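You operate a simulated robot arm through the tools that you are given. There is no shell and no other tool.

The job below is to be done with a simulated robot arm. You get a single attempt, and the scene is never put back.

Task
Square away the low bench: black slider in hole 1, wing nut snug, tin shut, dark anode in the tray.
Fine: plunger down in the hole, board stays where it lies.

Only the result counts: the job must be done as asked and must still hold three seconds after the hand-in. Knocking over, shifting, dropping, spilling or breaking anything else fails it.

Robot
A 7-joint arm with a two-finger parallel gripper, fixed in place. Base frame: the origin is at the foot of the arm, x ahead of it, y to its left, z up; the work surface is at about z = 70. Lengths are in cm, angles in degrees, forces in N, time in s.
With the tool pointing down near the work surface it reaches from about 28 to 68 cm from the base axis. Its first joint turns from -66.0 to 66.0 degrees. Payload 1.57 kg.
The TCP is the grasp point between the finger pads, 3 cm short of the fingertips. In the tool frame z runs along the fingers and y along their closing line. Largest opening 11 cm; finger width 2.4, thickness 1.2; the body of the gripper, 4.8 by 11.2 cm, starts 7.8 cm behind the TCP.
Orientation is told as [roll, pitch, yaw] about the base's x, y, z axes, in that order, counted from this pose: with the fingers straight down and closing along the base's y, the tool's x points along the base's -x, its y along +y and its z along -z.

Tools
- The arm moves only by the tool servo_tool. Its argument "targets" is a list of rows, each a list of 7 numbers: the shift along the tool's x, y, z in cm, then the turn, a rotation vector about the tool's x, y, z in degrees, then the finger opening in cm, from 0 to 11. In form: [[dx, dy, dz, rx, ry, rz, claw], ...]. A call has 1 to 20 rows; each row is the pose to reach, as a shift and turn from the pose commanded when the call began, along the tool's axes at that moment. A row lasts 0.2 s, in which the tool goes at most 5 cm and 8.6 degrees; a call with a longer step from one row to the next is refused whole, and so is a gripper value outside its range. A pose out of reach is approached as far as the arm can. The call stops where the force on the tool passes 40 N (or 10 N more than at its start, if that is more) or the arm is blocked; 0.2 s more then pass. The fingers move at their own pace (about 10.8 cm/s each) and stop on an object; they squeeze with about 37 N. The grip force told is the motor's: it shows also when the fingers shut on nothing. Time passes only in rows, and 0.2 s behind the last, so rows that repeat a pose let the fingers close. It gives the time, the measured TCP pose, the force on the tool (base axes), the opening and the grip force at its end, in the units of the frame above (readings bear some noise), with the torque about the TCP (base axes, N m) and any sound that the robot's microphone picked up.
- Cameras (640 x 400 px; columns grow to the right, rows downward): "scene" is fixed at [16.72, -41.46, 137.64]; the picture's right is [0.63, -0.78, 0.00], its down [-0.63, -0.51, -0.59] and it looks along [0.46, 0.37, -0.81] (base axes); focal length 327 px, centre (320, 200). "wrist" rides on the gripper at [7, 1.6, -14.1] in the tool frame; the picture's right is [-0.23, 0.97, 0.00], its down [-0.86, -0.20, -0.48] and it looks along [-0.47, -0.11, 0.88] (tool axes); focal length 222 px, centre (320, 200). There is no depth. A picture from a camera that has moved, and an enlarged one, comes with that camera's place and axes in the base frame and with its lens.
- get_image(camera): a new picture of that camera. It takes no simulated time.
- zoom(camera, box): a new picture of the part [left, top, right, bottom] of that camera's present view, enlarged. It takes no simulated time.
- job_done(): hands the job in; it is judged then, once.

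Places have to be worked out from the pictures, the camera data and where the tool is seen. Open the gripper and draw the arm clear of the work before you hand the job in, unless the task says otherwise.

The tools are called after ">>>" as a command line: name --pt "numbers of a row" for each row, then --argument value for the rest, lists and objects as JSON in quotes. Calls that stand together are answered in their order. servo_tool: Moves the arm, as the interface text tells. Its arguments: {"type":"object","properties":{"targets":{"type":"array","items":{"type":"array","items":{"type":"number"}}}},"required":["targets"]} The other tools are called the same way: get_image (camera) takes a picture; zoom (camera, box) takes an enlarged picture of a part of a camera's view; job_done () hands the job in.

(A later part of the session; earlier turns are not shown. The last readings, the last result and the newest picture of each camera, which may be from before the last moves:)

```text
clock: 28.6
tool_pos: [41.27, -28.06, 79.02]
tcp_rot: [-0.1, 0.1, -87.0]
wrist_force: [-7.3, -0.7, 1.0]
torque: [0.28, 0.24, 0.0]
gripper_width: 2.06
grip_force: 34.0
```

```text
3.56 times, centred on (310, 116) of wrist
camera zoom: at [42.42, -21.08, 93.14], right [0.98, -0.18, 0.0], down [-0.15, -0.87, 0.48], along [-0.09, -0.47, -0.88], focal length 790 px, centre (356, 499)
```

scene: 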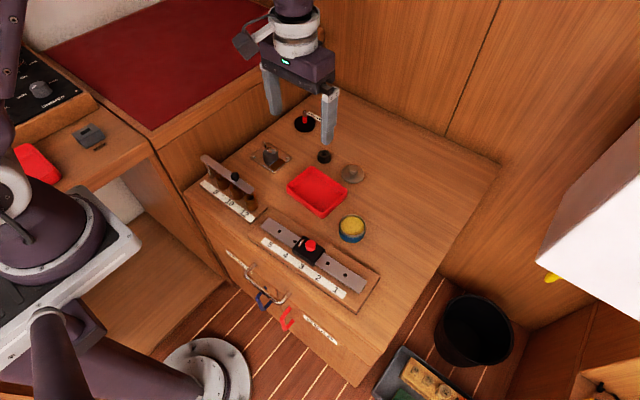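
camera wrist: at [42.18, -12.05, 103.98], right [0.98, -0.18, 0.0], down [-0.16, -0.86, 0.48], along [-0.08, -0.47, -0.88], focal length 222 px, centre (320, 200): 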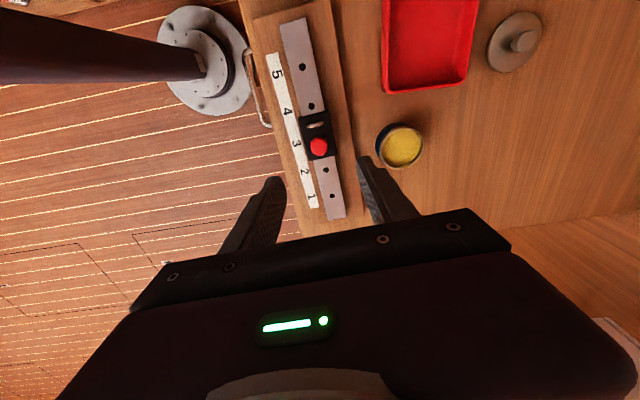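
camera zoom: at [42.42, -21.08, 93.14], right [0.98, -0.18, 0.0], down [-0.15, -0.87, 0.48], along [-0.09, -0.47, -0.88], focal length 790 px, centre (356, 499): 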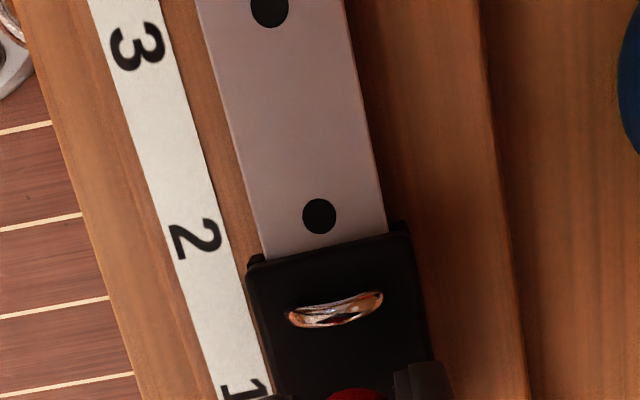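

The board is still on its marks. To check the slider's place, I'll zoom the scene view on the block and hole 2 and compare with the starting picture of the block and hole 4.

>>> zoom --camera "scene" --box '[310, 240, 390, 290]'

>>> zoom --camera "wrist" --box '[270, 90, 350, 140]'

```text
8.00 times, centred on (350, 265) of scene
camera zoom: at [16.7, -41.46, 137.64], right [0.63, -0.78, 0.0], down [-0.63, -0.51, -0.59], along [0.46, 0.37, -0.81], focal length 2619 px, centre (80, -320)
```

zoom: 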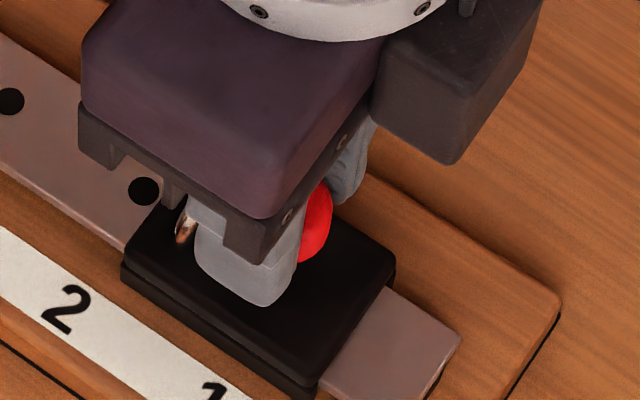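

```text
8.00 times, centred on (310, 115) of wrist
camera zoom: at [42.42, -21.08, 93.14], right [0.98, -0.18, 0.0], down [-0.15, -0.87, 0.48], along [-0.09, -0.47, -0.88], focal length 1777 px, centre (400, 880)
```

zoom: 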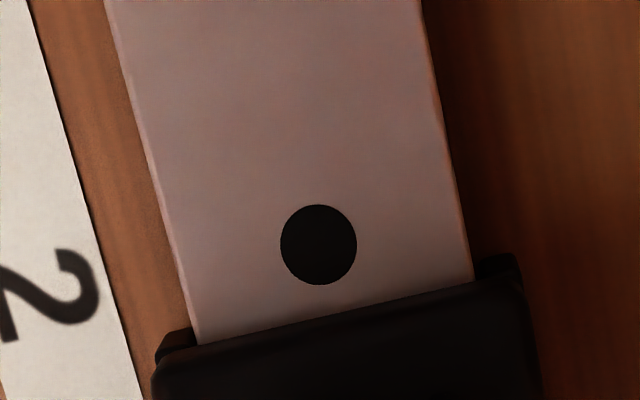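

The block seems about 0.2 cm short of hole 1. I'll recheck the board with the same boxes as earlier so the numbers compare directly.

>>> zoom --camera "scene" --box '[260, 210, 388, 290]'

>>> zoom --camera "scene" --box '[320, 250, 400, 300]'

>>> zoom --camera "scene" --box '[270, 220, 350, 270]'

```text
5.00 times, centred on (324, 250) of scene
camera zoom: at [16.7, -41.46, 137.64], right [0.63, -0.78, 0.0], down [-0.63, -0.51, -0.59], along [0.46, 0.37, -0.81], focal length 1637 px, centre (300, -50)
```

zoom: 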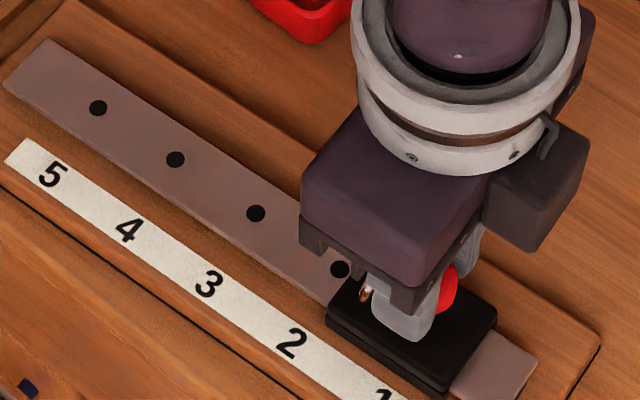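

```text
8.00 times, centred on (360, 275) of scene
camera zoom: at [16.7, -41.46, 137.64], right [0.63, -0.78, 0.0], down [-0.63, -0.51, -0.59], along [0.46, 0.37, -0.81], focal length 2619 px, centre (0, -400)
```

zoom: 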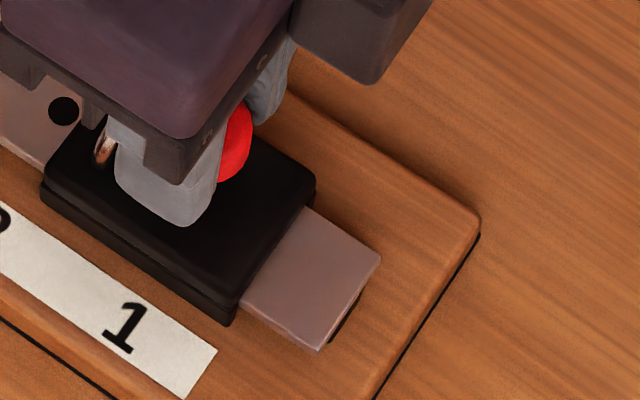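

```text
8.00 times, centred on (310, 245) of scene
camera zoom: at [16.7, -41.46, 137.64], right [0.63, -0.78, 0.0], down [-0.63, -0.51, -0.59], along [0.46, 0.37, -0.81], focal length 2619 px, centre (400, -160)
```

zoom: 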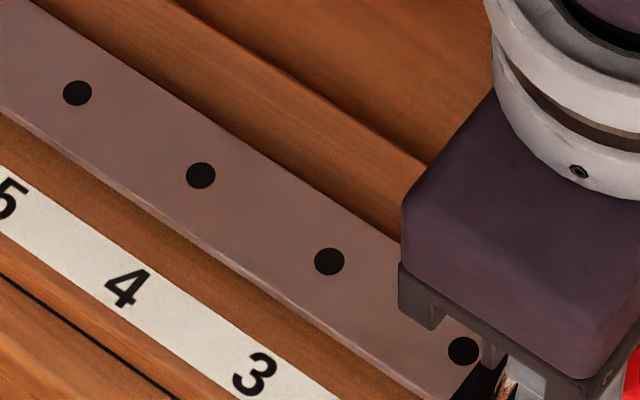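

Comparing hole 2 to the block edge now with hole 4 to the block edge at the start, the slider is about 0.2 cm short. The board itself is within about 0.1 cm of where it lay. I'll trim the side force and go 0.2 cm further.

>>> servo_tool --pt "0 -0.02 0 0 0 0 1" --pt "0 -0.04 0 0 0 0 1" --pt "-0.1 -0.04 0 0 0 0 1" --pt "-0.2 -0.04 0 0 0 0 1" --pt "-0.2 -0.04 0 0 0 0 1"

>>> zoom --camera "wrist" --box '[270, 90, 350, 140]'

```text
clock: 29.8
tool_pos: [41.43, -28.28, 78.96]
tcp_rot: [0.1, 0.0, -86.9]
wrist_force: [-6.4, -0.1, 0.0]
torque: [0.32, 0.17, -0.01]
gripper_width: 2.07
grip_force: 34.2
```

```text
8.00 times, centred on (310, 115) of wrist
camera zoom: at [42.42, -21.28, 93.1], right [0.98, -0.17, 0.0], down [-0.15, -0.86, 0.48], along [-0.08, -0.47, -0.88], focal length 1777 px, centre (400, 880)
```

zoom: 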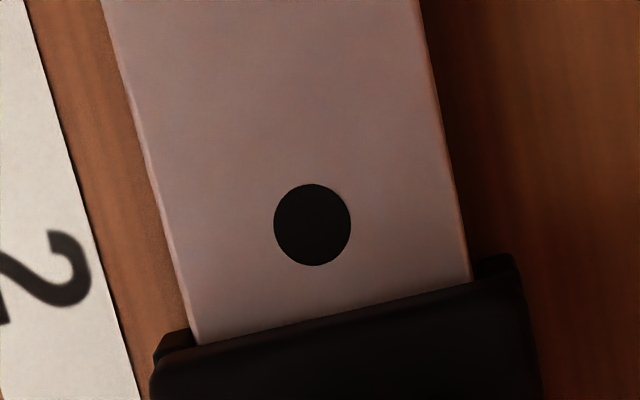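

The hole-2-to-block gap now matches the starting gap for hole 4 (about 0.95 cm in both). I'll trim the side force and lower the plunger in small steps while watching the vertical force.

>>> servo_tool --pt "0 -0.02 0 0 0 0 1" --pt "0 -0.035 0.1 0 0 0 1" --pt "0 -0.035 0.2 0 0 0 1" --pt "0 -0.035 0.3 0 0 0 1" --pt "0 -0.035 0.4 0 0 0 1" --pt "0 -0.035 0.4 0 0 0 1"

```text
clock: 31.2
tool_pos: [41.31, -28.27, 78.77]
tcp_rot: [0.1, -0.1, -86.9]
wrist_force: [9.2, 1.5, 0.3]
torque: [0.0, -0.21, -0.01]
gripper_width: 2.06
grip_force: 34.0
```

There's no vertical resistance so far. I'll trim the side force (+9 N) and lower another 0.3 cm.

>>> servo_tool --pt "0 0.025 0 0 0 0 1" --pt "0 0.05 0.1 0 0 0 1" --pt "0 0.05 0.2 0 0 0 1" --pt "0 0.05 0.3 0 0 0 1" --pt "0 0.05 0.3 0 0 0 1"

```text
clock: 32.4
tool_pos: [41.28, -28.24, 78.41]
tcp_rot: [0.0, 0.0, -86.9]
wrist_force: [2.2, -0.9, 0.5]
torque: [-0.34, -0.1, -0.01]
gripper_width: 2.07
grip_force: 34.2
```

Still free. Lowering the last 0.4 cm to the original knob height.

>>> servo_tool --pt "0 0 0.1 0 0 0 1" --pt "0 0 0.2 0 0 0 1" --pt "0 0 0.3 0 0 0 1" --pt "0 0 0.4 0 0 0 1" --pt "0 0 0.4 0 0 0 1"

>>> zoom --camera "wrist" --box '[240, 110, 400, 210]'

>>> zoom --camera "scene" --box '[320, 250, 400, 300]'

```text
clock: 33.6
tool_pos: [41.39, -28.23, 78.04]
tcp_rot: [0.1, 0.0, -86.9]
wrist_force: [9.3, 1.6, 5.3]
torque: [0.56, -0.18, 0.04]
gripper_width: 2.07
grip_force: 34.5
```

```text
4.00 times, centred on (320, 160) of wrist
camera zoom: at [42.38, -21.2, 92.04], right [0.98, -0.17, 0.0], down [-0.15, -0.86, 0.48], along [-0.08, -0.47, -0.88], focal length 888 px, centre (320, 360)
```

zoom: 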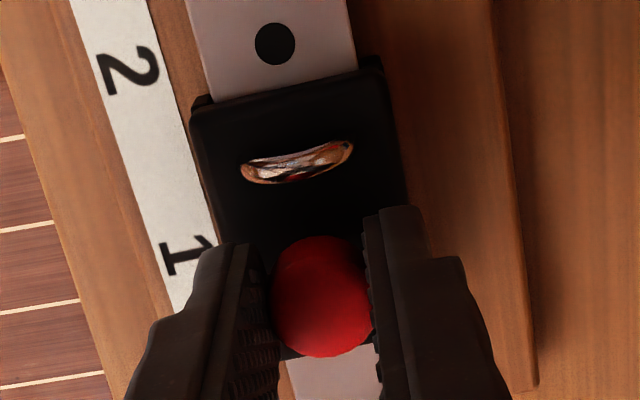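

```text
8.00 times, centred on (360, 275) of scene
camera zoom: at [16.73, -41.45, 137.64], right [0.63, -0.78, 0.0], down [-0.63, -0.51, -0.59], along [0.46, 0.37, -0.81], focal length 2619 px, centre (0, -400)
```

zoom: 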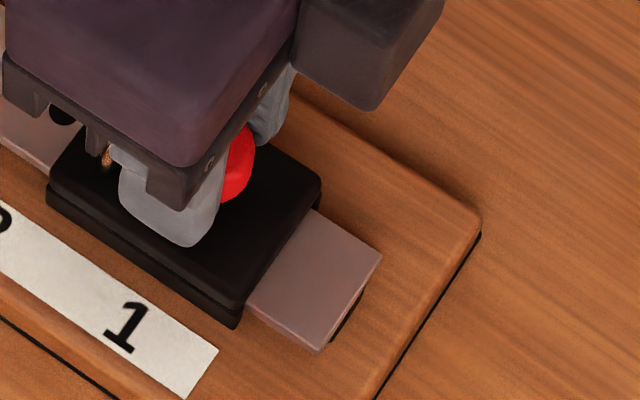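

The wrist picture now matches the one from when I first gripped the knob at hole 3, and Fz of 5 N says the plunger has bottomed out. I'll ease the residual forces and open slowly.

>>> servo_tool --pt "0 0.025 -0.01 0 0 0 1" --pt "0 0.05 -0.02 0 0 0 1" --pt "0 0.05 -0.02 0 0 0 1"

```text
clock: 34.4
tool_pos: [41.3, -28.27, 77.97]
tcp_rot: [-0.1, -0.1, -86.9]
wrist_force: [8.1, -0.3, 2.4]
torque: [-0.12, -0.17, 0.0]
gripper_width: 2.07
grip_force: 34.2
```

Fx is still +8 N. A bit more trimming, then open.

>>> servo_tool --pt "0 0.02 0 0 0 0 1" --pt "0 0.04 0 0 0 0 1" --pt "0 0.04 0 0 0 0 1"

```text
clock: 35.2
tool_pos: [41.32, -28.27, 78.03]
tcp_rot: [0.0, 0.0, -87.1]
wrist_force: [4.7, 0.8, 0.5]
torque: [-0.27, -0.12, 0.02]
gripper_width: 2.06
grip_force: 34.2
```

Forces are small now, so I'll open the fingers gradually.

>>> servo_tool --pt "0 0.02 0 0 0 0 2.1" --pt "0 0.02 0 0 0 0 2.3" --pt "0 0.02 0 0 0 0 2.6" --pt "0 0.02 0 0 0 0 3.0" --pt "0 0.02 0 0 0 0 4.0" --pt "0 0.02 0 0 0 0 4.0"

>>> zoom --camera "wrist" --box '[240, 110, 400, 210]'

>>> zoom --camera "scene" --box '[320, 250, 400, 300]'

>>> zoom --camera "scene" --box '[230, 200, 390, 310]'

```text
clock: 36.6
tool_pos: [41.31, -28.32, 78.08]
tcp_rot: [0.0, 0.0, -86.9]
wrist_force: [-0.5, -0.4, -0.7]
torque: [0.01, 0.0, -0.02]
gripper_width: 4.0
grip_force: 0.1
```

```text
4.00 times, centred on (320, 160) of wrist
camera zoom: at [42.45, -21.21, 92.09], right [0.98, -0.17, 0.0], down [-0.15, -0.86, 0.48], along [-0.08, -0.47, -0.88], focal length 888 px, centre (320, 360)
```

zoom: 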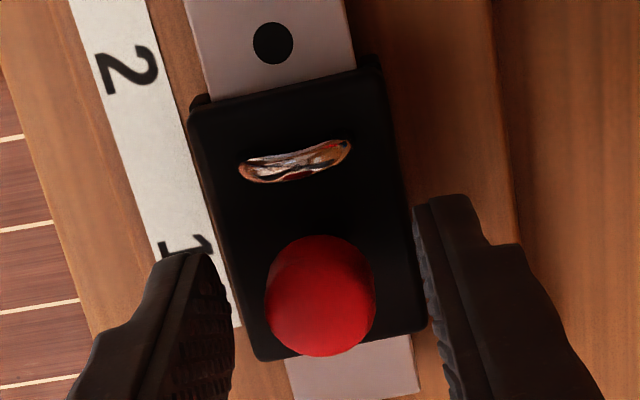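

```text
8.00 times, centred on (360, 275) of scene
camera zoom: at [16.72, -41.46, 137.64], right [0.63, -0.78, 0.0], down [-0.63, -0.51, -0.59], along [0.46, 0.37, -0.81], focal length 2619 px, centre (0, -400)
```

zoom: 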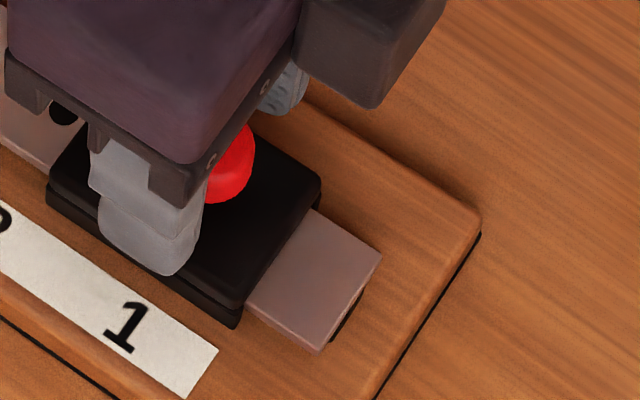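

```text
3.64 times, centred on (310, 255) of scene
camera zoom: at [16.72, -41.46, 137.64], right [0.63, -0.78, 0.0], down [-0.63, -0.51, -0.59], along [0.46, 0.37, -0.81], focal length 1190 px, centre (356, 0)
```

zoom: 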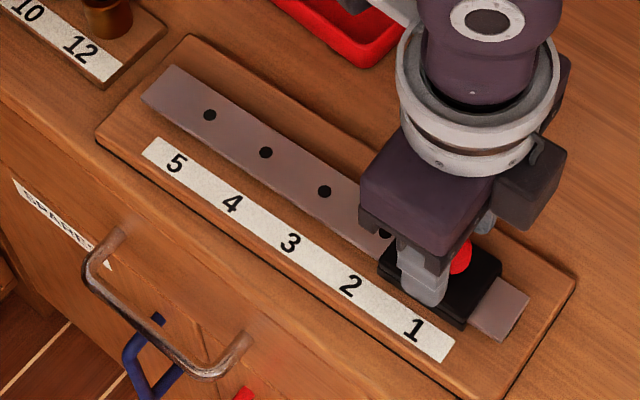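

The plunger looks fully down in hole 1. I'll raise straight up clear and check knob height and board from the open scene view.

>>> servo_tool --pt "0 0 -1 0 0 0 4" --pt "0 0 -3 0 0 0 4" --pt "0 0 -6 0 0 0 5" --pt "0 0 -10 0 0 0 6" --pt "0 0 -14 0 0 0 6" --pt "4 0 -17 0 0 0 6" --pt "8 0 -17 0 0 0 6" --pt "12 2 -17 0 0 0 6"

>>> zoom --camera "scene" --box '[230, 200, 390, 310]'

>>> zoom --camera "scene" --box '[320, 250, 400, 300]'

>>> get_image --camera "wrist"

```text
clock: 38.4
tool_pos: [43.01, -16.11, 95.09]
tcp_rot: [-0.1, 0.0, -87.0]
wrist_force: [-0.1, -0.1, 0.0]
torque: [-0.01, 0.0, 0.01]
gripper_width: 6.0
grip_force: 0.0
```

```text
3.64 times, centred on (310, 255) of scene
camera zoom: at [16.71, -41.46, 137.64], right [0.63, -0.78, 0.0], down [-0.63, -0.51, -0.59], along [0.46, 0.37, -0.81], focal length 1190 px, centre (356, 0)
```

zoom: 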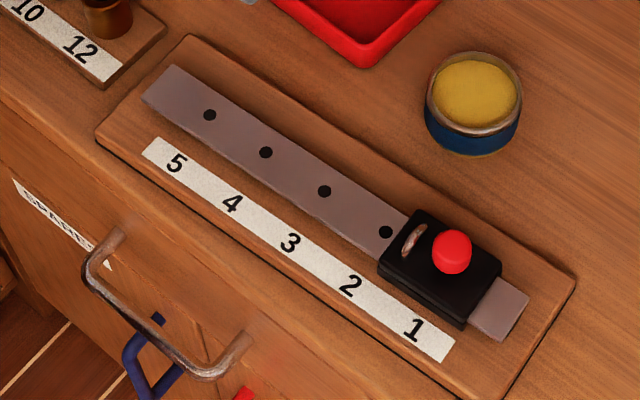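

```text
8.00 times, centred on (360, 275) of scene
camera zoom: at [16.71, -41.46, 137.64], right [0.63, -0.78, 0.0], down [-0.63, -0.51, -0.59], along [0.46, 0.37, -0.81], focal length 2619 px, centre (0, -400)
```

zoom: 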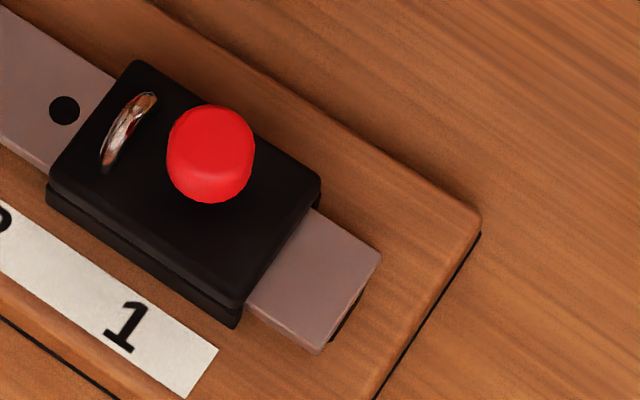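

```text
taken
camera wrist: at [44.09, -9.09, 109.07], right [0.98, -0.18, 0.0], down [-0.15, -0.86, 0.48], along [-0.08, -0.47, -0.88], focal length 222 px, centre (320, 200)
```

wrist: 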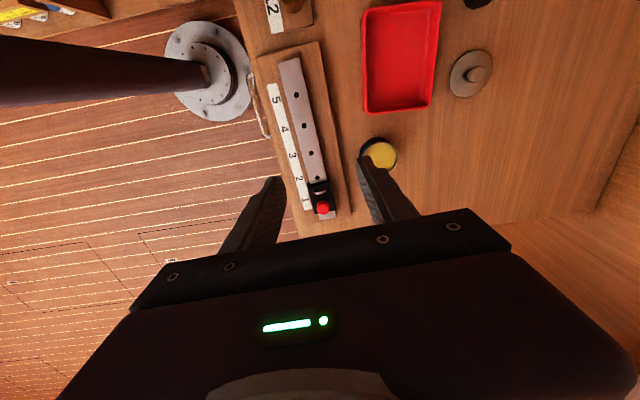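

The slider is at hole 1 with the knob at its starting height, and the board is on its marks. Next is the anode at about (66.5, -2.5). I'll turn back to yaw 0 and move over to (60, -2.5, 90) for a closer look.

>>> servo_tool --pt "1.16 1.61 0.45 0 0 -7.9 6" --pt "2.32 3.22 0.91 0 0 -15.8 6" --pt "3.48 4.83 1.36 0 0 -23.7 6" --pt "4.64 6.44 1.82 0 0 -31.6 6" --pt "5.8 8.05 2.27 0 0 -39.5 6" --pt "6.96 9.67 2.73 0 0 -47.4 6" --pt "8.12 11.28 3.18 0 0 -55.3 6" --pt "9.28 12.89 3.64 0 0 -63.2 6" --pt "10.44 14.5 4.09 0 0 -71.1 6" --pt "11.6 16.11 4.55 0 0 -79.0 6" --pt "12.76 17.72 5.0 0 0 -86.9 6"

>>> get_image --camera "wrist"

>>> zoom --camera "wrist" --box '[230, 100, 390, 200]'

```text
clock: 40.8
tool_pos: [59.63, -2.43, 90.11]
tcp_rot: [0.1, 0.0, 0.1]
wrist_force: [0.2, 0.2, 0.2]
torque: [0.0, -0.02, 0.05]
gripper_width: 6.0
grip_force: 0.0
```

```text
taken
camera wrist: at [52.61, -0.93, 104.16], right [0.23, 0.97, 0.0], down [0.86, -0.2, 0.48], along [0.47, -0.11, -0.88], focal length 222 px, centre (320, 200)
```

wrist: 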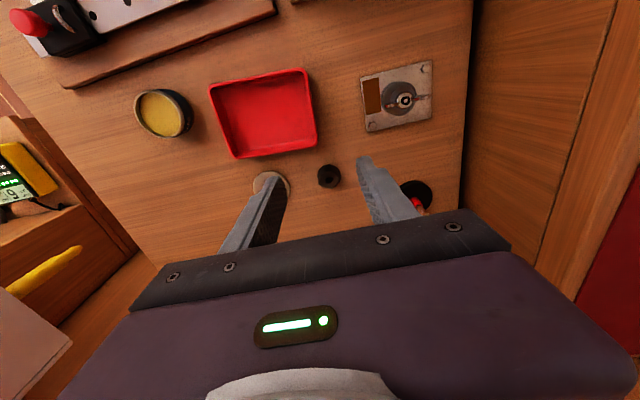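

```text
4.00 times, centred on (310, 150) of wrist
camera zoom: at [52.61, -0.93, 104.16], right [0.23, 0.97, 0.0], down [0.86, -0.2, 0.48], along [0.47, -0.11, -0.88], focal length 888 px, centre (360, 400)
```

zoom: 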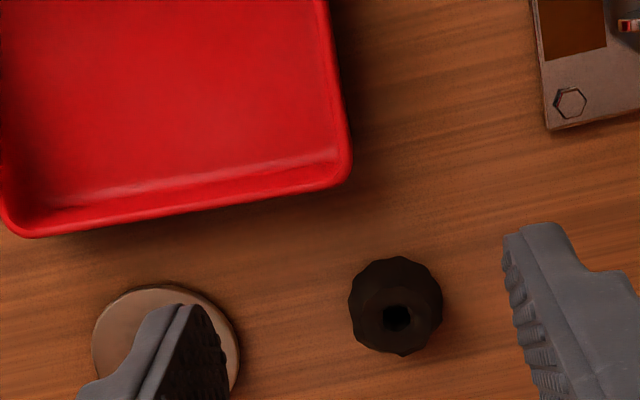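

The anode is at about (66.5, -2.5), roughly 3.7 cm across. I'll move above it at z≈82 and look again for centring.

>>> servo_tool --pt "-2 0 2 0 0 0 6" --pt "-4 0 4 0 0 0 6" --pt "-6 0 6 0 0 0 6" --pt "-6.9 0 8 0 0 0 6" --pt "-6.9 0 8 0 0 0 6"

>>> zoom --camera "wrist" --box '[220, 90, 420, 215]'

>>> zoom --camera "scene" --box '[280, 120, 376, 180]'

```text
clock: 42.0
tool_pos: [66.58, -2.46, 82.08]
tcp_rot: [0.1, 0.1, 0.0]
wrist_force: [-0.6, 0.0, -0.8]
torque: [0.02, -0.02, 0.0]
gripper_width: 6.02
grip_force: 0.0
```

```text
3.20 times, centred on (320, 152) of wrist
camera zoom: at [59.4, -0.87, 96.08], right [0.23, 0.97, 0.0], down [0.86, -0.2, 0.48], along [0.47, -0.11, -0.88], focal length 711 px, centre (320, 352)
```

zoom: 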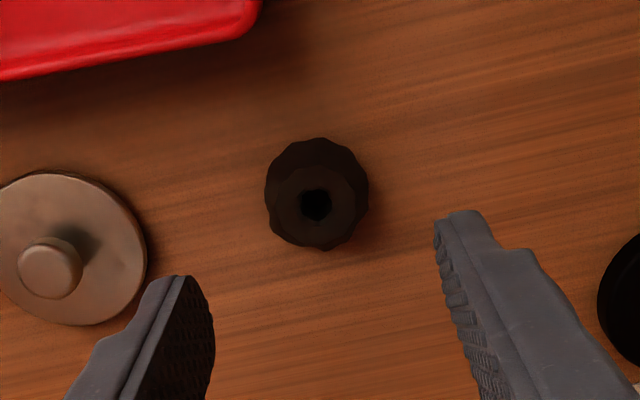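

```text
6.67 times, centred on (328, 150) of scene
camera zoom: at [16.72, -41.46, 137.64], right [0.63, -0.78, 0.0], down [-0.63, -0.51, -0.59], along [0.46, 0.37, -0.81], focal length 2182 px, centre (267, 533)
```

zoom: 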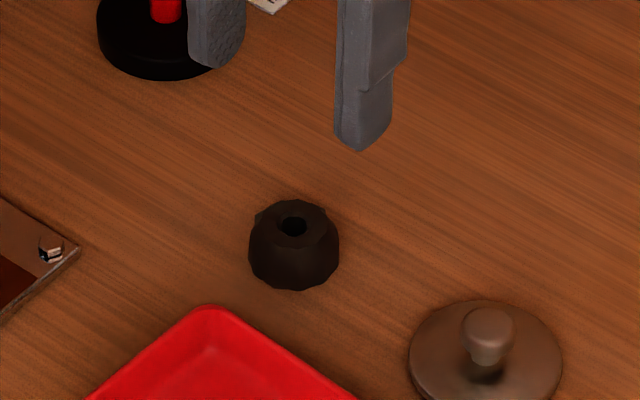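

The anode comes out at (66.4, -2.65) with its top near z≈72.9. I'll nudge over it and lower to TCP z≈73.8, so the fingertips sit just above the bench.

>>> servo_tool --pt "0.1 -0.15 1 0 0 0 6" --pt "0.1 -0.15 3 0 0 0 6" --pt "0.1 -0.15 5 0 0 0 6" --pt "0.1 -0.15 6.5 0 0 0 6" --pt "0.1 -0.15 7.5 0 0 0 6" --pt "0.1 -0.15 8.2 0 0 0 6" --pt "0.1 -0.15 8.2 0 0 0 6"

>>> zoom --camera "wrist" --box '[220, 90, 420, 215]'

>>> zoom --camera "scene" --box '[280, 120, 376, 180]'

```text
clock: 43.6
tool_pos: [66.61, -2.49, 73.92]
tcp_rot: [0.0, 0.0, -0.1]
wrist_force: [-0.1, 0.4, -0.1]
torque: [-0.01, 0.02, -0.01]
gripper_width: 6.02
grip_force: 0.1
```

```text
3.20 times, centred on (320, 152) of wrist
camera zoom: at [59.54, -0.91, 87.92], right [0.23, 0.97, 0.0], down [0.86, -0.2, 0.48], along [0.47, -0.11, -0.88], focal length 711 px, centre (320, 352)
```

zoom: 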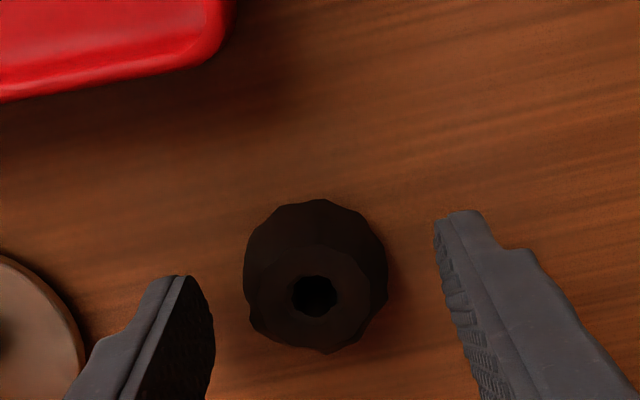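

```text
6.67 times, centred on (328, 150) of scene
camera zoom: at [16.72, -41.46, 137.64], right [0.63, -0.78, 0.0], down [-0.63, -0.51, -0.59], along [0.46, 0.37, -0.81], focal length 2182 px, centre (267, 533)
```

zoom: 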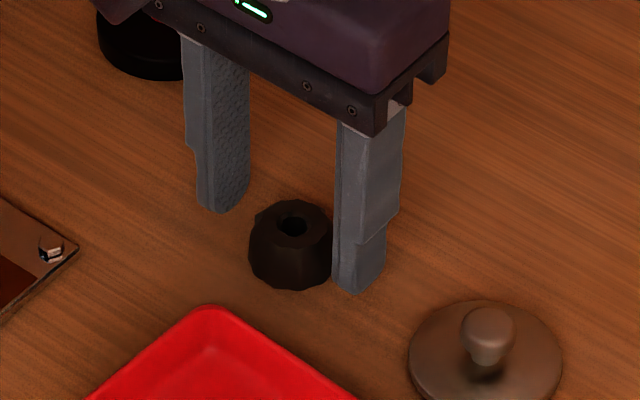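

The anode sits about 0.4 cm towards -x from the tool centre. I'll shift to match and close gently on it.

>>> servo_tool --pt "0.2 -0.05 0 0 0 0 5.5" --pt "0.4 -0.05 0 0 0 0 5" --pt "0.4 -0.05 0 0 0 0 4.4" --pt "0.4 -0.05 0 0 0 0 4.0" --pt "0.4 -0.05 0 0 0 0 3.7" --pt "0.4 -0.05 0 0 0 0 3.4" --pt "0.4 -0.05 0 0 0 0 3.0" --pt "0.4 -0.05 0 0 0 0 2.4" --pt "0.4 -0.05 0 0 0 0 2.0"

>>> zoom --camera "wrist" --box '[220, 90, 420, 215]'

```text
clock: 45.6
tool_pos: [66.21, -2.62, 73.77]
tcp_rot: [0.0, 0.1, -0.1]
wrist_force: [-1.1, 0.6, 1.0]
torque: [0.0, 0.01, 0.0]
gripper_width: 3.69
grip_force: 36.9
```

```text
3.20 times, centred on (320, 152) of wrist
camera zoom: at [59.04, -1.1, 87.89], right [0.23, 0.97, 0.0], down [0.85, -0.2, 0.48], along [0.47, -0.11, -0.88], focal length 711 px, centre (320, 352)
```

zoom: 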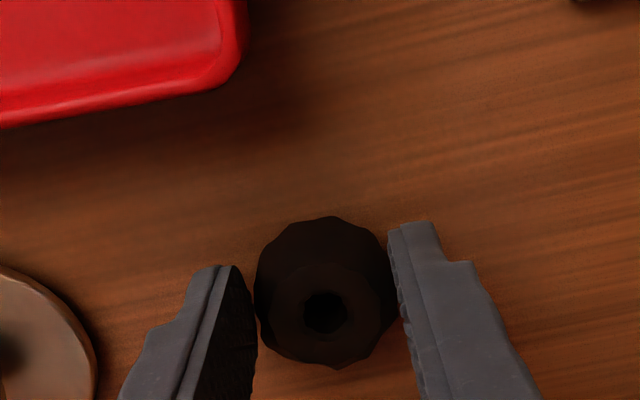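

The anode is gripped at 3.69 cm. I'll lift it clear and check that it's held.

>>> servo_tool --pt "0 0 -0.5 0 0 0 2" --pt "0 0 -1.5 0 0 0 2" --pt "0 0 -3 0 0 0 2" --pt "0 0 -5 0 0 0 2" --pt "0 0 -7 0 0 0 2" --pt "0 0 -9 0 0 0 2" --pt "0 0 -9 0 0 0 2"

>>> get_image --camera "wrist"

>>> zoom --camera "scene" --box '[260, 100, 420, 200]'

```text
clock: 47.2
tool_pos: [66.13, -2.75, 82.88]
tcp_rot: [-0.1, 0.1, 0.0]
wrist_force: [-0.9, 0.5, -1.3]
torque: [-0.03, 0.01, 0.03]
gripper_width: 3.67
grip_force: 37.0
```

```text
taken
camera wrist: at [58.96, -1.13, 96.91], right [0.23, 0.97, 0.0], down [0.85, -0.2, 0.48], along [0.47, -0.11, -0.88], focal length 222 px, centre (320, 200)
```

wrist: 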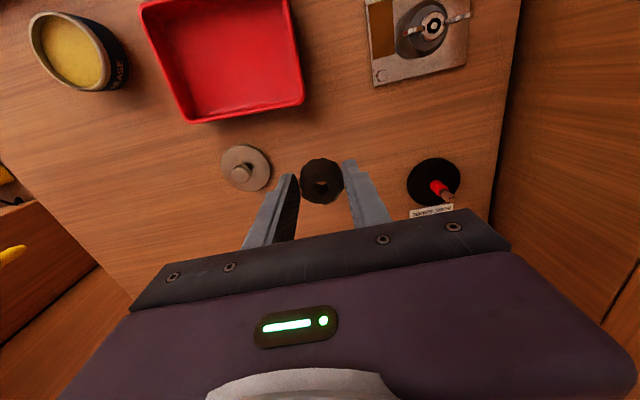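

```text
4.00 times, centred on (340, 150) of scene
camera zoom: at [16.72, -41.46, 137.64], right [0.63, -0.78, 0.0], down [-0.63, -0.51, -0.59], along [0.46, 0.37, -0.81], focal length 1309 px, centre (240, 400)
```

zoom: 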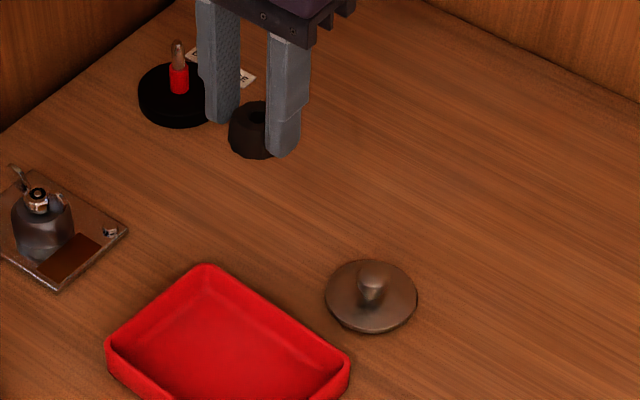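

The anode is lifted and held. I'll carry it over the tray centre at about (55.8, -8.8).

>>> servo_tool --pt "1.5 -0.9 0 0 0 0 2" --pt "3.5 -2.1 0 0 0 0 2" --pt "5.5 -3.3 0 0 0 0 2" --pt "7.5 -4.4 0 0 0 0 2" --pt "9.2 -5.5 0 0 0 0 2" --pt "10.3 -6.1 0 0 0 0 2" --pt "10.3 -6.1 0 0 0 0 2"

>>> get_image --camera "wrist"

>>> zoom --camera "scene" --box '[250, 130, 378, 210]'

```text
clock: 48.8
tool_pos: [55.75, -8.76, 82.83]
tcp_rot: [0.0, -0.1, 0.0]
wrist_force: [-0.1, -0.3, -0.5]
torque: [0.0, -0.01, 0.0]
gripper_width: 3.72
grip_force: 37.3
```

```text
taken
camera wrist: at [48.71, -7.15, 96.83], right [0.23, 0.97, 0.0], down [0.85, -0.2, 0.48], along [0.47, -0.11, -0.88], focal length 222 px, centre (320, 200)
```

wrist: 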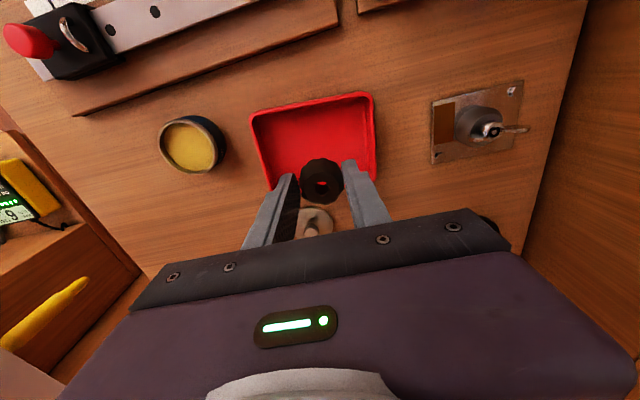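

```text
5.00 times, centred on (314, 170) of scene
camera zoom: at [16.72, -41.46, 137.64], right [0.63, -0.78, 0.0], down [-0.63, -0.51, -0.59], along [0.46, 0.37, -0.81], focal length 1637 px, centre (350, 350)
```

zoom: 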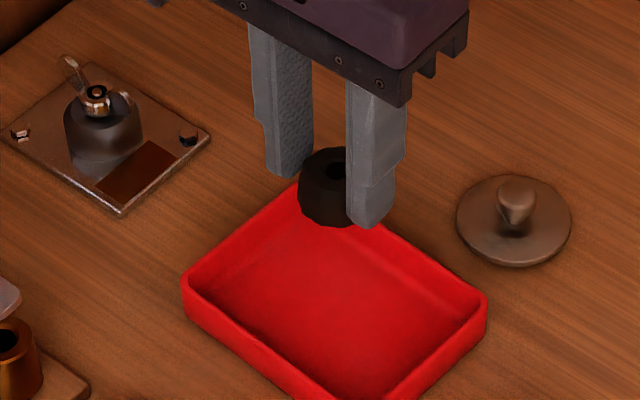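

The anode is over the tray. I'll shift 0.3 cm towards -x and lower to just above the tray floor.

>>> servo_tool --pt "0.3 0 1.5 0 0 0 2" --pt "0.3 0 3 0 0 0 2" --pt "0.3 0 4.5 0 0 0 2" --pt "0.3 0 6 0 0 0 2" --pt "0.3 0 7 0 0 0 2" --pt "0.3 0 7.7 0 0 0 2" --pt "0.3 0 7.7 0 0 0 2"

>>> get_image --camera "wrist"

>>> zoom --camera "scene" --box '[250, 130, 378, 210]'

```text
clock: 50.4
tool_pos: [55.51, -8.68, 75.13]
tcp_rot: [0.0, -0.1, 0.0]
wrist_force: [0.7, 0.6, -1.9]
torque: [-0.01, 0.01, -0.03]
gripper_width: 3.68
grip_force: 36.7
```

```text
taken
camera wrist: at [48.4, -7.11, 89.3], right [0.23, 0.97, 0.0], down [0.85, -0.2, 0.48], along [0.47, -0.11, -0.88], focal length 222 px, centre (320, 200)
```

wrist: 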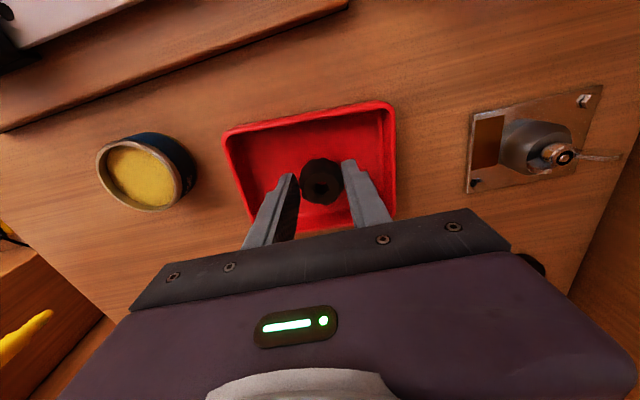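

```text
5.00 times, centred on (314, 170) of scene
camera zoom: at [16.72, -41.46, 137.64], right [0.63, -0.78, 0.0], down [-0.63, -0.51, -0.59], along [0.46, 0.37, -0.81], focal length 1637 px, centre (350, 350)
```

zoom: 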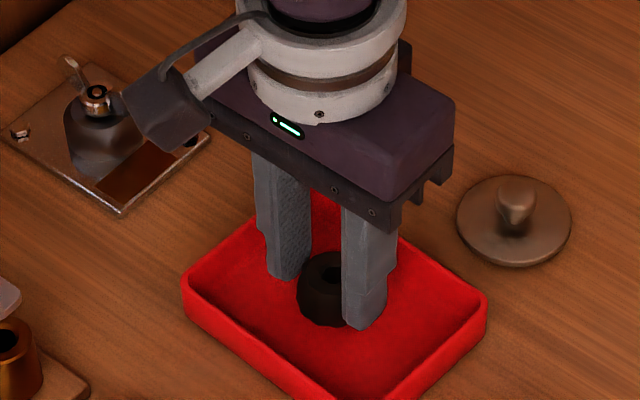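

The anode is well inside the tray walls. I'll lower in small steps to feel for the tray floor.

>>> servo_tool --pt "0 0 0.15 0 0 0 2" --pt "0 0 0.3 0 0 0 2" --pt "0 0 0.45 0 0 0 2" --pt "0 0 0.6 0 0 0 2" --pt "0 0 0.6 0 0 0 2"

```text
clock: 51.6
tool_pos: [55.54, -8.68, 74.53]
tcp_rot: [0.0, 0.0, -0.1]
wrist_force: [-0.6, -0.2, -0.7]
torque: [-0.01, -0.02, -0.01]
gripper_width: 3.67
grip_force: 37.3
```

No contact yet. Continuing down in 0.1 cm steps.

>>> servo_tool --pt "0 0 0.1 0 0 0 2" --pt "0 0 0.2 0 0 0 2" --pt "0 0 0.3 0 0 0 2" --pt "0 0 0.3 0 0 0 2"

```text
clock: 52.6
tool_pos: [55.49, -8.8, 74.25]
tcp_rot: [0.0, -0.1, 0.0]
wrist_force: [-0.4, 2.2, 7.8]
torque: [0.02, 0.01, 0.0]
gripper_width: 3.69
grip_force: 37.7
```

Fz is up to 7.8 N, so the anode is on the tray floor. I'll ease up slightly and open gently.

>>> servo_tool --pt "0 0 -0.03 0 0 0 3.6" --pt "0 0 -0.03 0 0 0 3.8" --pt "0 0 -0.03 0 0 0 4.2" --pt "0 0 -0.03 0 0 0 4.8" --pt "0 0 -0.03 0 0 0 5.2" --pt "0 0 -1.0 0 0 0 5.2" --pt "0 0 -3.0 0 0 0 5.2" --pt "0 0 -6.0 0 0 0 5.2" --pt "0 0 -10.0 0 0 0 5.2"

>>> get_image --camera "wrist"

>>> zoom --camera "scene" --box '[250, 130, 378, 210]'

```text
clock: 54.6
tool_pos: [55.36, -8.94, 84.19]
tcp_rot: [-0.1, 0.1, 0.0]
wrist_force: [-0.2, -0.2, 0.1]
torque: [0.01, -0.02, 0.03]
gripper_width: 5.22
grip_force: 0.1
```

```text
taken
camera wrist: at [48.28, -7.41, 98.23], right [0.23, 0.97, 0.0], down [0.86, -0.2, 0.48], along [0.47, -0.11, -0.88], focal length 222 px, centre (320, 200)
```

wrist: 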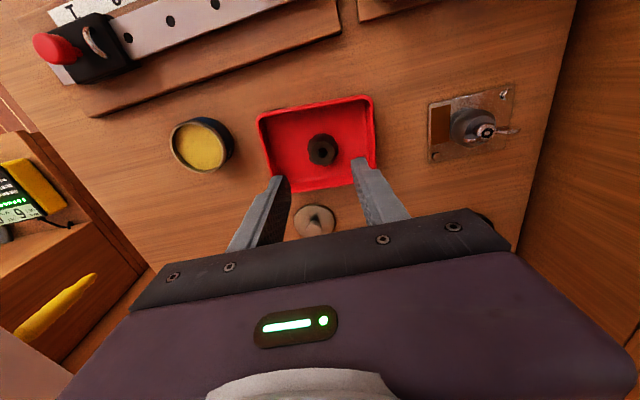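

```text
5.00 times, centred on (314, 170) of scene
camera zoom: at [16.72, -41.46, 137.64], right [0.63, -0.78, 0.0], down [-0.63, -0.51, -0.59], along [0.46, 0.37, -0.81], focal length 1637 px, centre (350, 350)
```

zoom: 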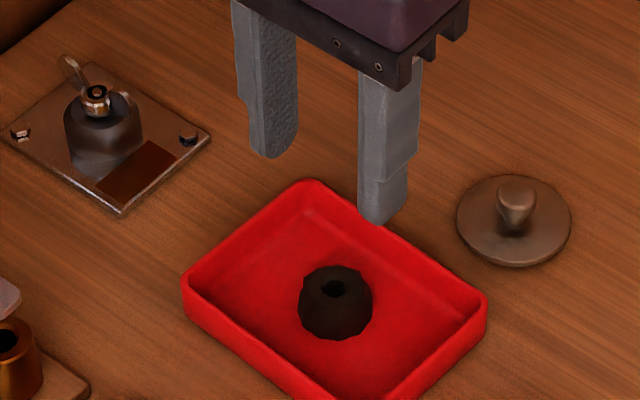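

The anode is in the tray and the tray hasn't moved. Next is the lid at about (66.3, -12.4). I'll move over it at the same height and look closer.

>>> servo_tool --pt "-2 -0.7 0 0 0 0 5" --pt "-4 -1.4 0 0 0 0 5" --pt "-6 -2.1 0 0 0 0 5" --pt "-8 -2.8 0 0 0 0 5" --pt "-9.6 -3.3 0 0 0 0 5" --pt "-10.8 -3.6 0 0 0 0 5" --pt "-10.8 -3.6 0 0 0 0 5"

>>> zoom --camera "wrist" --box '[220, 90, 420, 215]'

>>> zoom --camera "scene" --box '[310, 140, 390, 190]'

```text
clock: 56.2
tool_pos: [66.28, -12.38, 83.85]
tcp_rot: [-0.1, 0.0, 0.0]
wrist_force: [0.0, 0.2, -0.3]
torque: [-0.04, 0.02, 0.01]
gripper_width: 5.02
grip_force: 0.0
```

```text
3.20 times, centred on (320, 152) of wrist
camera zoom: at [59.21, -10.77, 97.99], right [0.23, 0.97, 0.0], down [0.86, -0.2, 0.48], along [0.47, -0.11, -0.88], focal length 711 px, centre (320, 352)
```

zoom: 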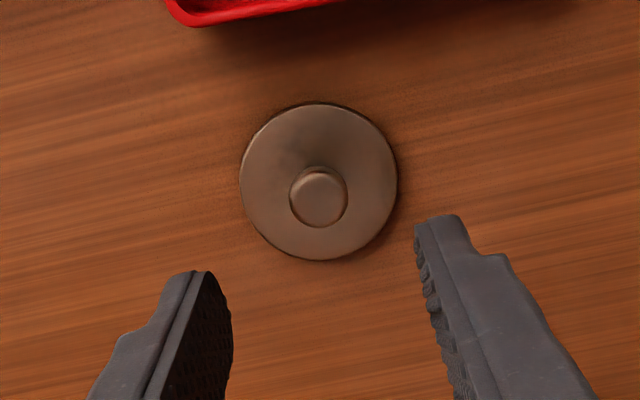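

```text
8.00 times, centred on (350, 165) of scene
camera zoom: at [16.72, -41.46, 137.64], right [0.63, -0.78, 0.0], down [-0.63, -0.51, -0.59], along [0.46, 0.37, -0.81], focal length 2619 px, centre (80, 480)
```

zoom: 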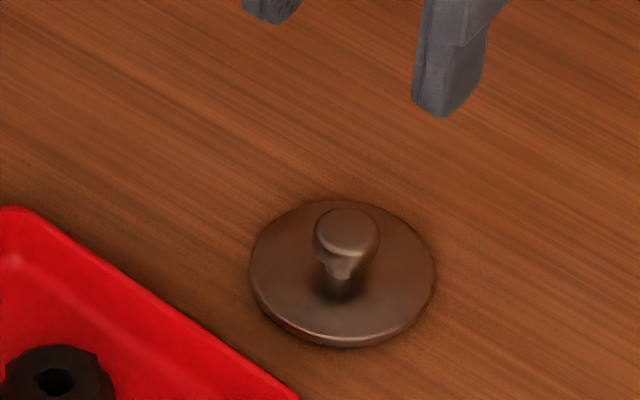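

The lid's knob centre is about 0.13 cm ahead and 0.1 cm right of the tool, with its top near z≈72.8. I'll centre on it and lower until the fingertips are just above the disc.

>>> servo_tool --pt "-0.13 -0.1 1.5 0 0 0 5" --pt "-0.13 -0.1 3.5 0 0 0 5" --pt "-0.13 -0.1 5.5 0 0 0 4.5" --pt "-0.13 -0.1 7.5 0 0 0 4" --pt "-0.13 -0.1 8.7 0 0 0 4" --pt "-0.13 -0.1 9.4 0 0 0 4" --pt "-0.13 -0.1 9.4 0 0 0 4"

>>> zoom --camera "wrist" --box '[220, 90, 420, 215]'

>>> zoom --camera "scene" --box '[310, 140, 390, 190]'

```text
clock: 57.8
tool_pos: [66.51, -12.61, 74.62]
tcp_rot: [0.0, 0.0, 0.0]
wrist_force: [0.5, -0.3, -0.2]
torque: [-0.04, 0.02, 0.0]
gripper_width: 4.01
grip_force: 0.0
```

```text
3.20 times, centred on (320, 152) of wrist
camera zoom: at [59.38, -10.97, 88.69], right [0.23, 0.97, 0.0], down [0.86, -0.2, 0.48], along [0.47, -0.11, -0.88], focal length 711 px, centre (320, 352)
```

zoom: 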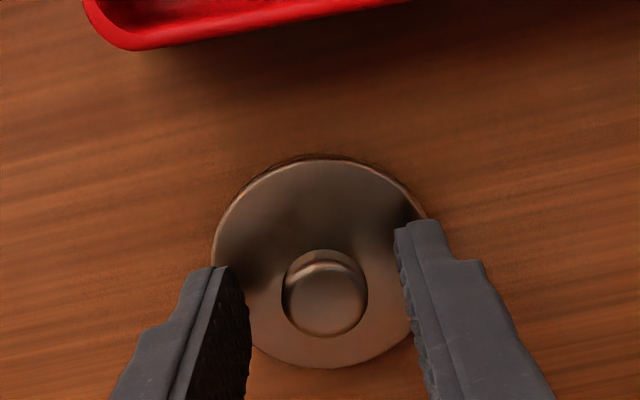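

```text
8.00 times, centred on (350, 165) of scene
camera zoom: at [16.72, -41.46, 137.64], right [0.63, -0.78, 0.0], down [-0.63, -0.51, -0.59], along [0.46, 0.37, -0.81], focal length 2619 px, centre (80, 480)
```

zoom: 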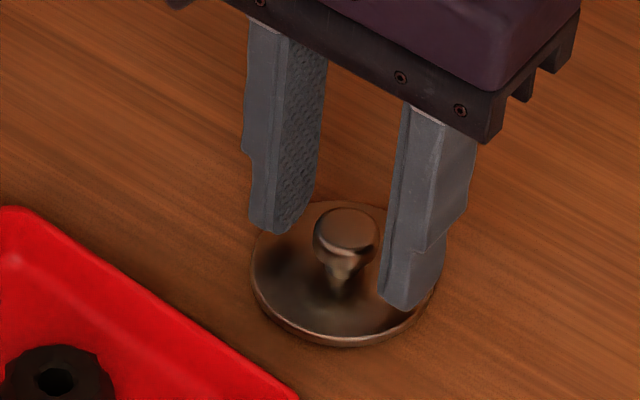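

The knob is centred between the fingers. I'll go down 0.2 cm more and close gently.

>>> servo_tool --pt "0.05 0.06 0.1 0 0 0 3.4" --pt "0.05 0.06 0.2 0 0 0 3.0" --pt "0.05 0.06 0.2 0 0 0 2.6" --pt "0.05 0.06 0.2 0 0 0 2.3" --pt "0.05 0.06 0.2 0 0 0 2.1" --pt "0.05 0.06 0.2 0 0 0 1.8" --pt "0.05 0.06 0.2 0 0 0 1.4" --pt "0.05 0.06 0.2 0 0 0 1.0"

>>> zoom --camera "wrist" --box '[220, 90, 420, 215]'

```text
clock: 59.6
tool_pos: [66.47, -12.43, 74.38]
tcp_rot: [0.0, 0.0, 0.1]
wrist_force: [-0.2, -0.6, 1.5]
torque: [-0.02, -0.01, 0.03]
gripper_width: 1.9
grip_force: 33.3
```

```text
3.20 times, centred on (320, 152) of wrist
camera zoom: at [59.29, -10.89, 88.5], right [0.23, 0.97, 0.0], down [0.85, -0.2, 0.48], along [0.47, -0.11, -0.88], focal length 711 px, centre (320, 352)
```

zoom: 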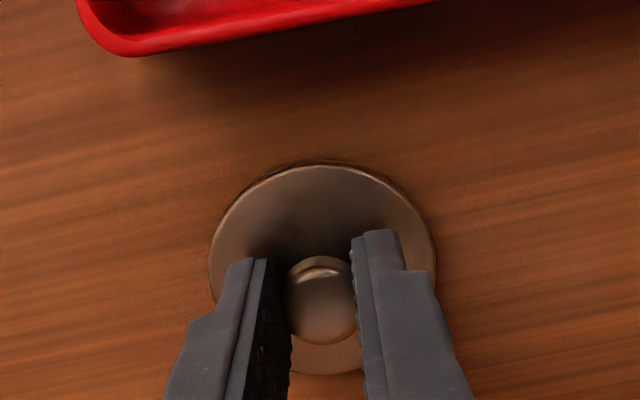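

The knob is gripped at 1.9 cm. I'll lift slowly and check that the lid comes up level.

>>> servo_tool --pt "0 0 -0.4 0 0 0 1" --pt "0 0 -1.0 0 0 0 1" --pt "0 0 -2.0 0 0 0 1" --pt "0 0 -3.5 0 0 0 1" --pt "0 0 -5.5 0 0 0 1" --pt "0 0 -7.5 0 0 0 1" --pt "0 0 -9.5 0 0 0 1" --pt "0 0 -9.5 0 0 0 1"

>>> get_image --camera "wrist"

>>> zoom --camera "scene" --box '[310, 110, 390, 160]'

```text
clock: 61.4
tool_pos: [66.44, -12.41, 84.0]
tcp_rot: [0.0, 0.0, 0.1]
wrist_force: [-0.1, 0.1, -0.7]
torque: [0.0, 0.01, 0.01]
gripper_width: 1.89
grip_force: 33.4
```

```text
taken
camera wrist: at [59.28, -10.88, 98.12], right [0.23, 0.97, 0.0], down [0.86, -0.2, 0.48], along [0.47, -0.11, -0.88], focal length 222 px, centre (320, 200)
```

wrist: 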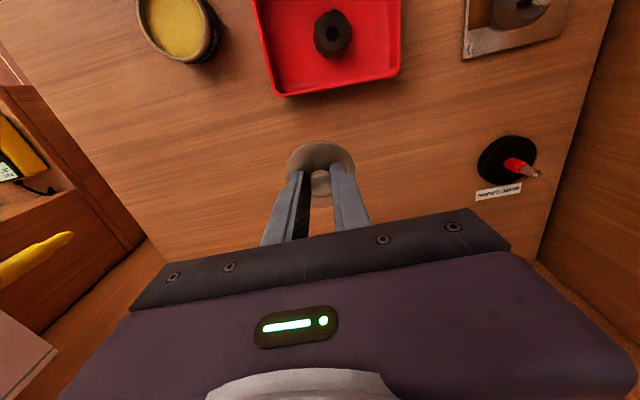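

```text
8.00 times, centred on (350, 135) of scene
camera zoom: at [16.72, -41.46, 137.64], right [0.63, -0.78, 0.0], down [-0.63, -0.51, -0.59], along [0.46, 0.37, -0.81], focal length 2619 px, centre (80, 720)
```

zoom: 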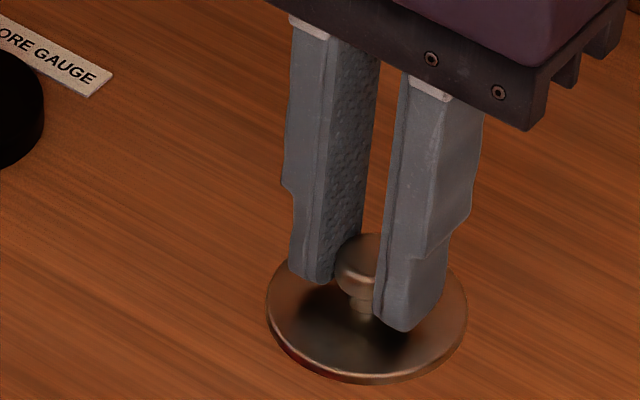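

The lid is held level. I'll carry it toward the tin, stopping at (58, -22.3, 86) so the wrist camera can see the tin and locate it.

>>> servo_tool --pt "0.5 -0.6 -0.5 0 0 0 1" --pt "1.8 -2.1 -1 0 0 0 1" --pt "3.2 -3.8 -1.5 0 0 0 1" --pt "4.6 -5.4 -2 0 0 0 1" --pt "6.0 -7.0 -2 0 0 0 1" --pt "7.2 -8.5 -2 0 0 0 1" --pt "8.1 -9.5 -2 0 0 0 1" --pt "8.4 -9.9 -2 0 0 0 1" --pt "8.4 -9.9 -2 0 0 0 1"

>>> get_image --camera "wrist"

>>> zoom --camera "wrist" --box '[230, 60, 390, 160]'

>>> zoom --camera "scene" --box '[310, 170, 438, 250]'

```text
clock: 63.4
tool_pos: [57.97, -22.44, 86.22]
tcp_rot: [0.0, 0.1, 0.0]
wrist_force: [0.3, -0.2, -0.3]
torque: [0.02, 0.05, 0.02]
gripper_width: 1.9
grip_force: 33.1
```

```text
taken
camera wrist: at [50.85, -20.79, 100.32], right [0.23, 0.97, 0.0], down [0.85, -0.2, 0.48], along [0.47, -0.11, -0.88], focal length 222 px, centre (320, 200)
```

wrist: 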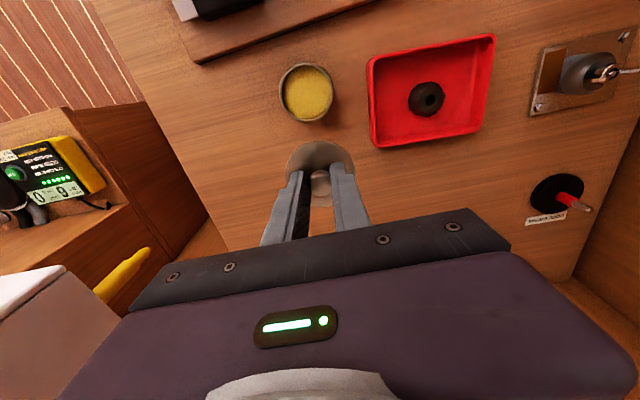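

```text
4.00 times, centred on (310, 110) of wrist
camera zoom: at [50.85, -20.79, 100.32], right [0.23, 0.97, 0.0], down [0.85, -0.2, 0.48], along [0.47, -0.11, -0.88], focal length 888 px, centre (360, 560)
```

zoom: 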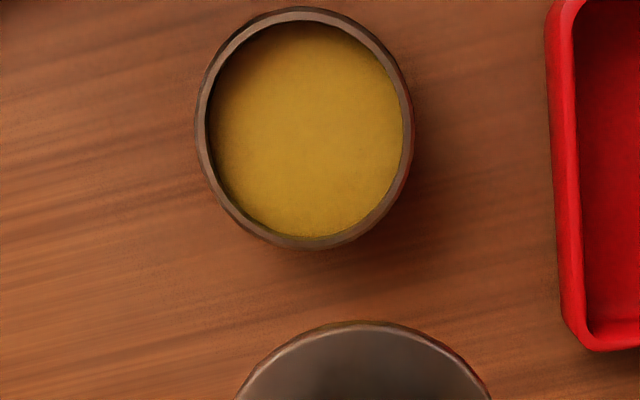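

```text
5.00 times, centred on (374, 210) of scene
camera zoom: at [16.72, -41.46, 137.64], right [0.63, -0.78, 0.0], down [-0.63, -0.51, -0.59], along [0.46, 0.37, -0.81], focal length 1637 px, centre (50, 150)
```

zoom: 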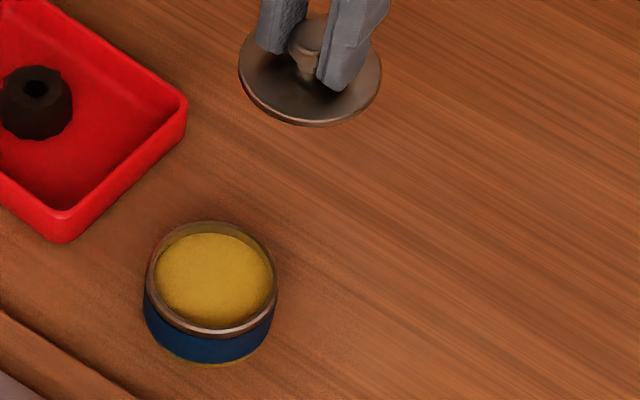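

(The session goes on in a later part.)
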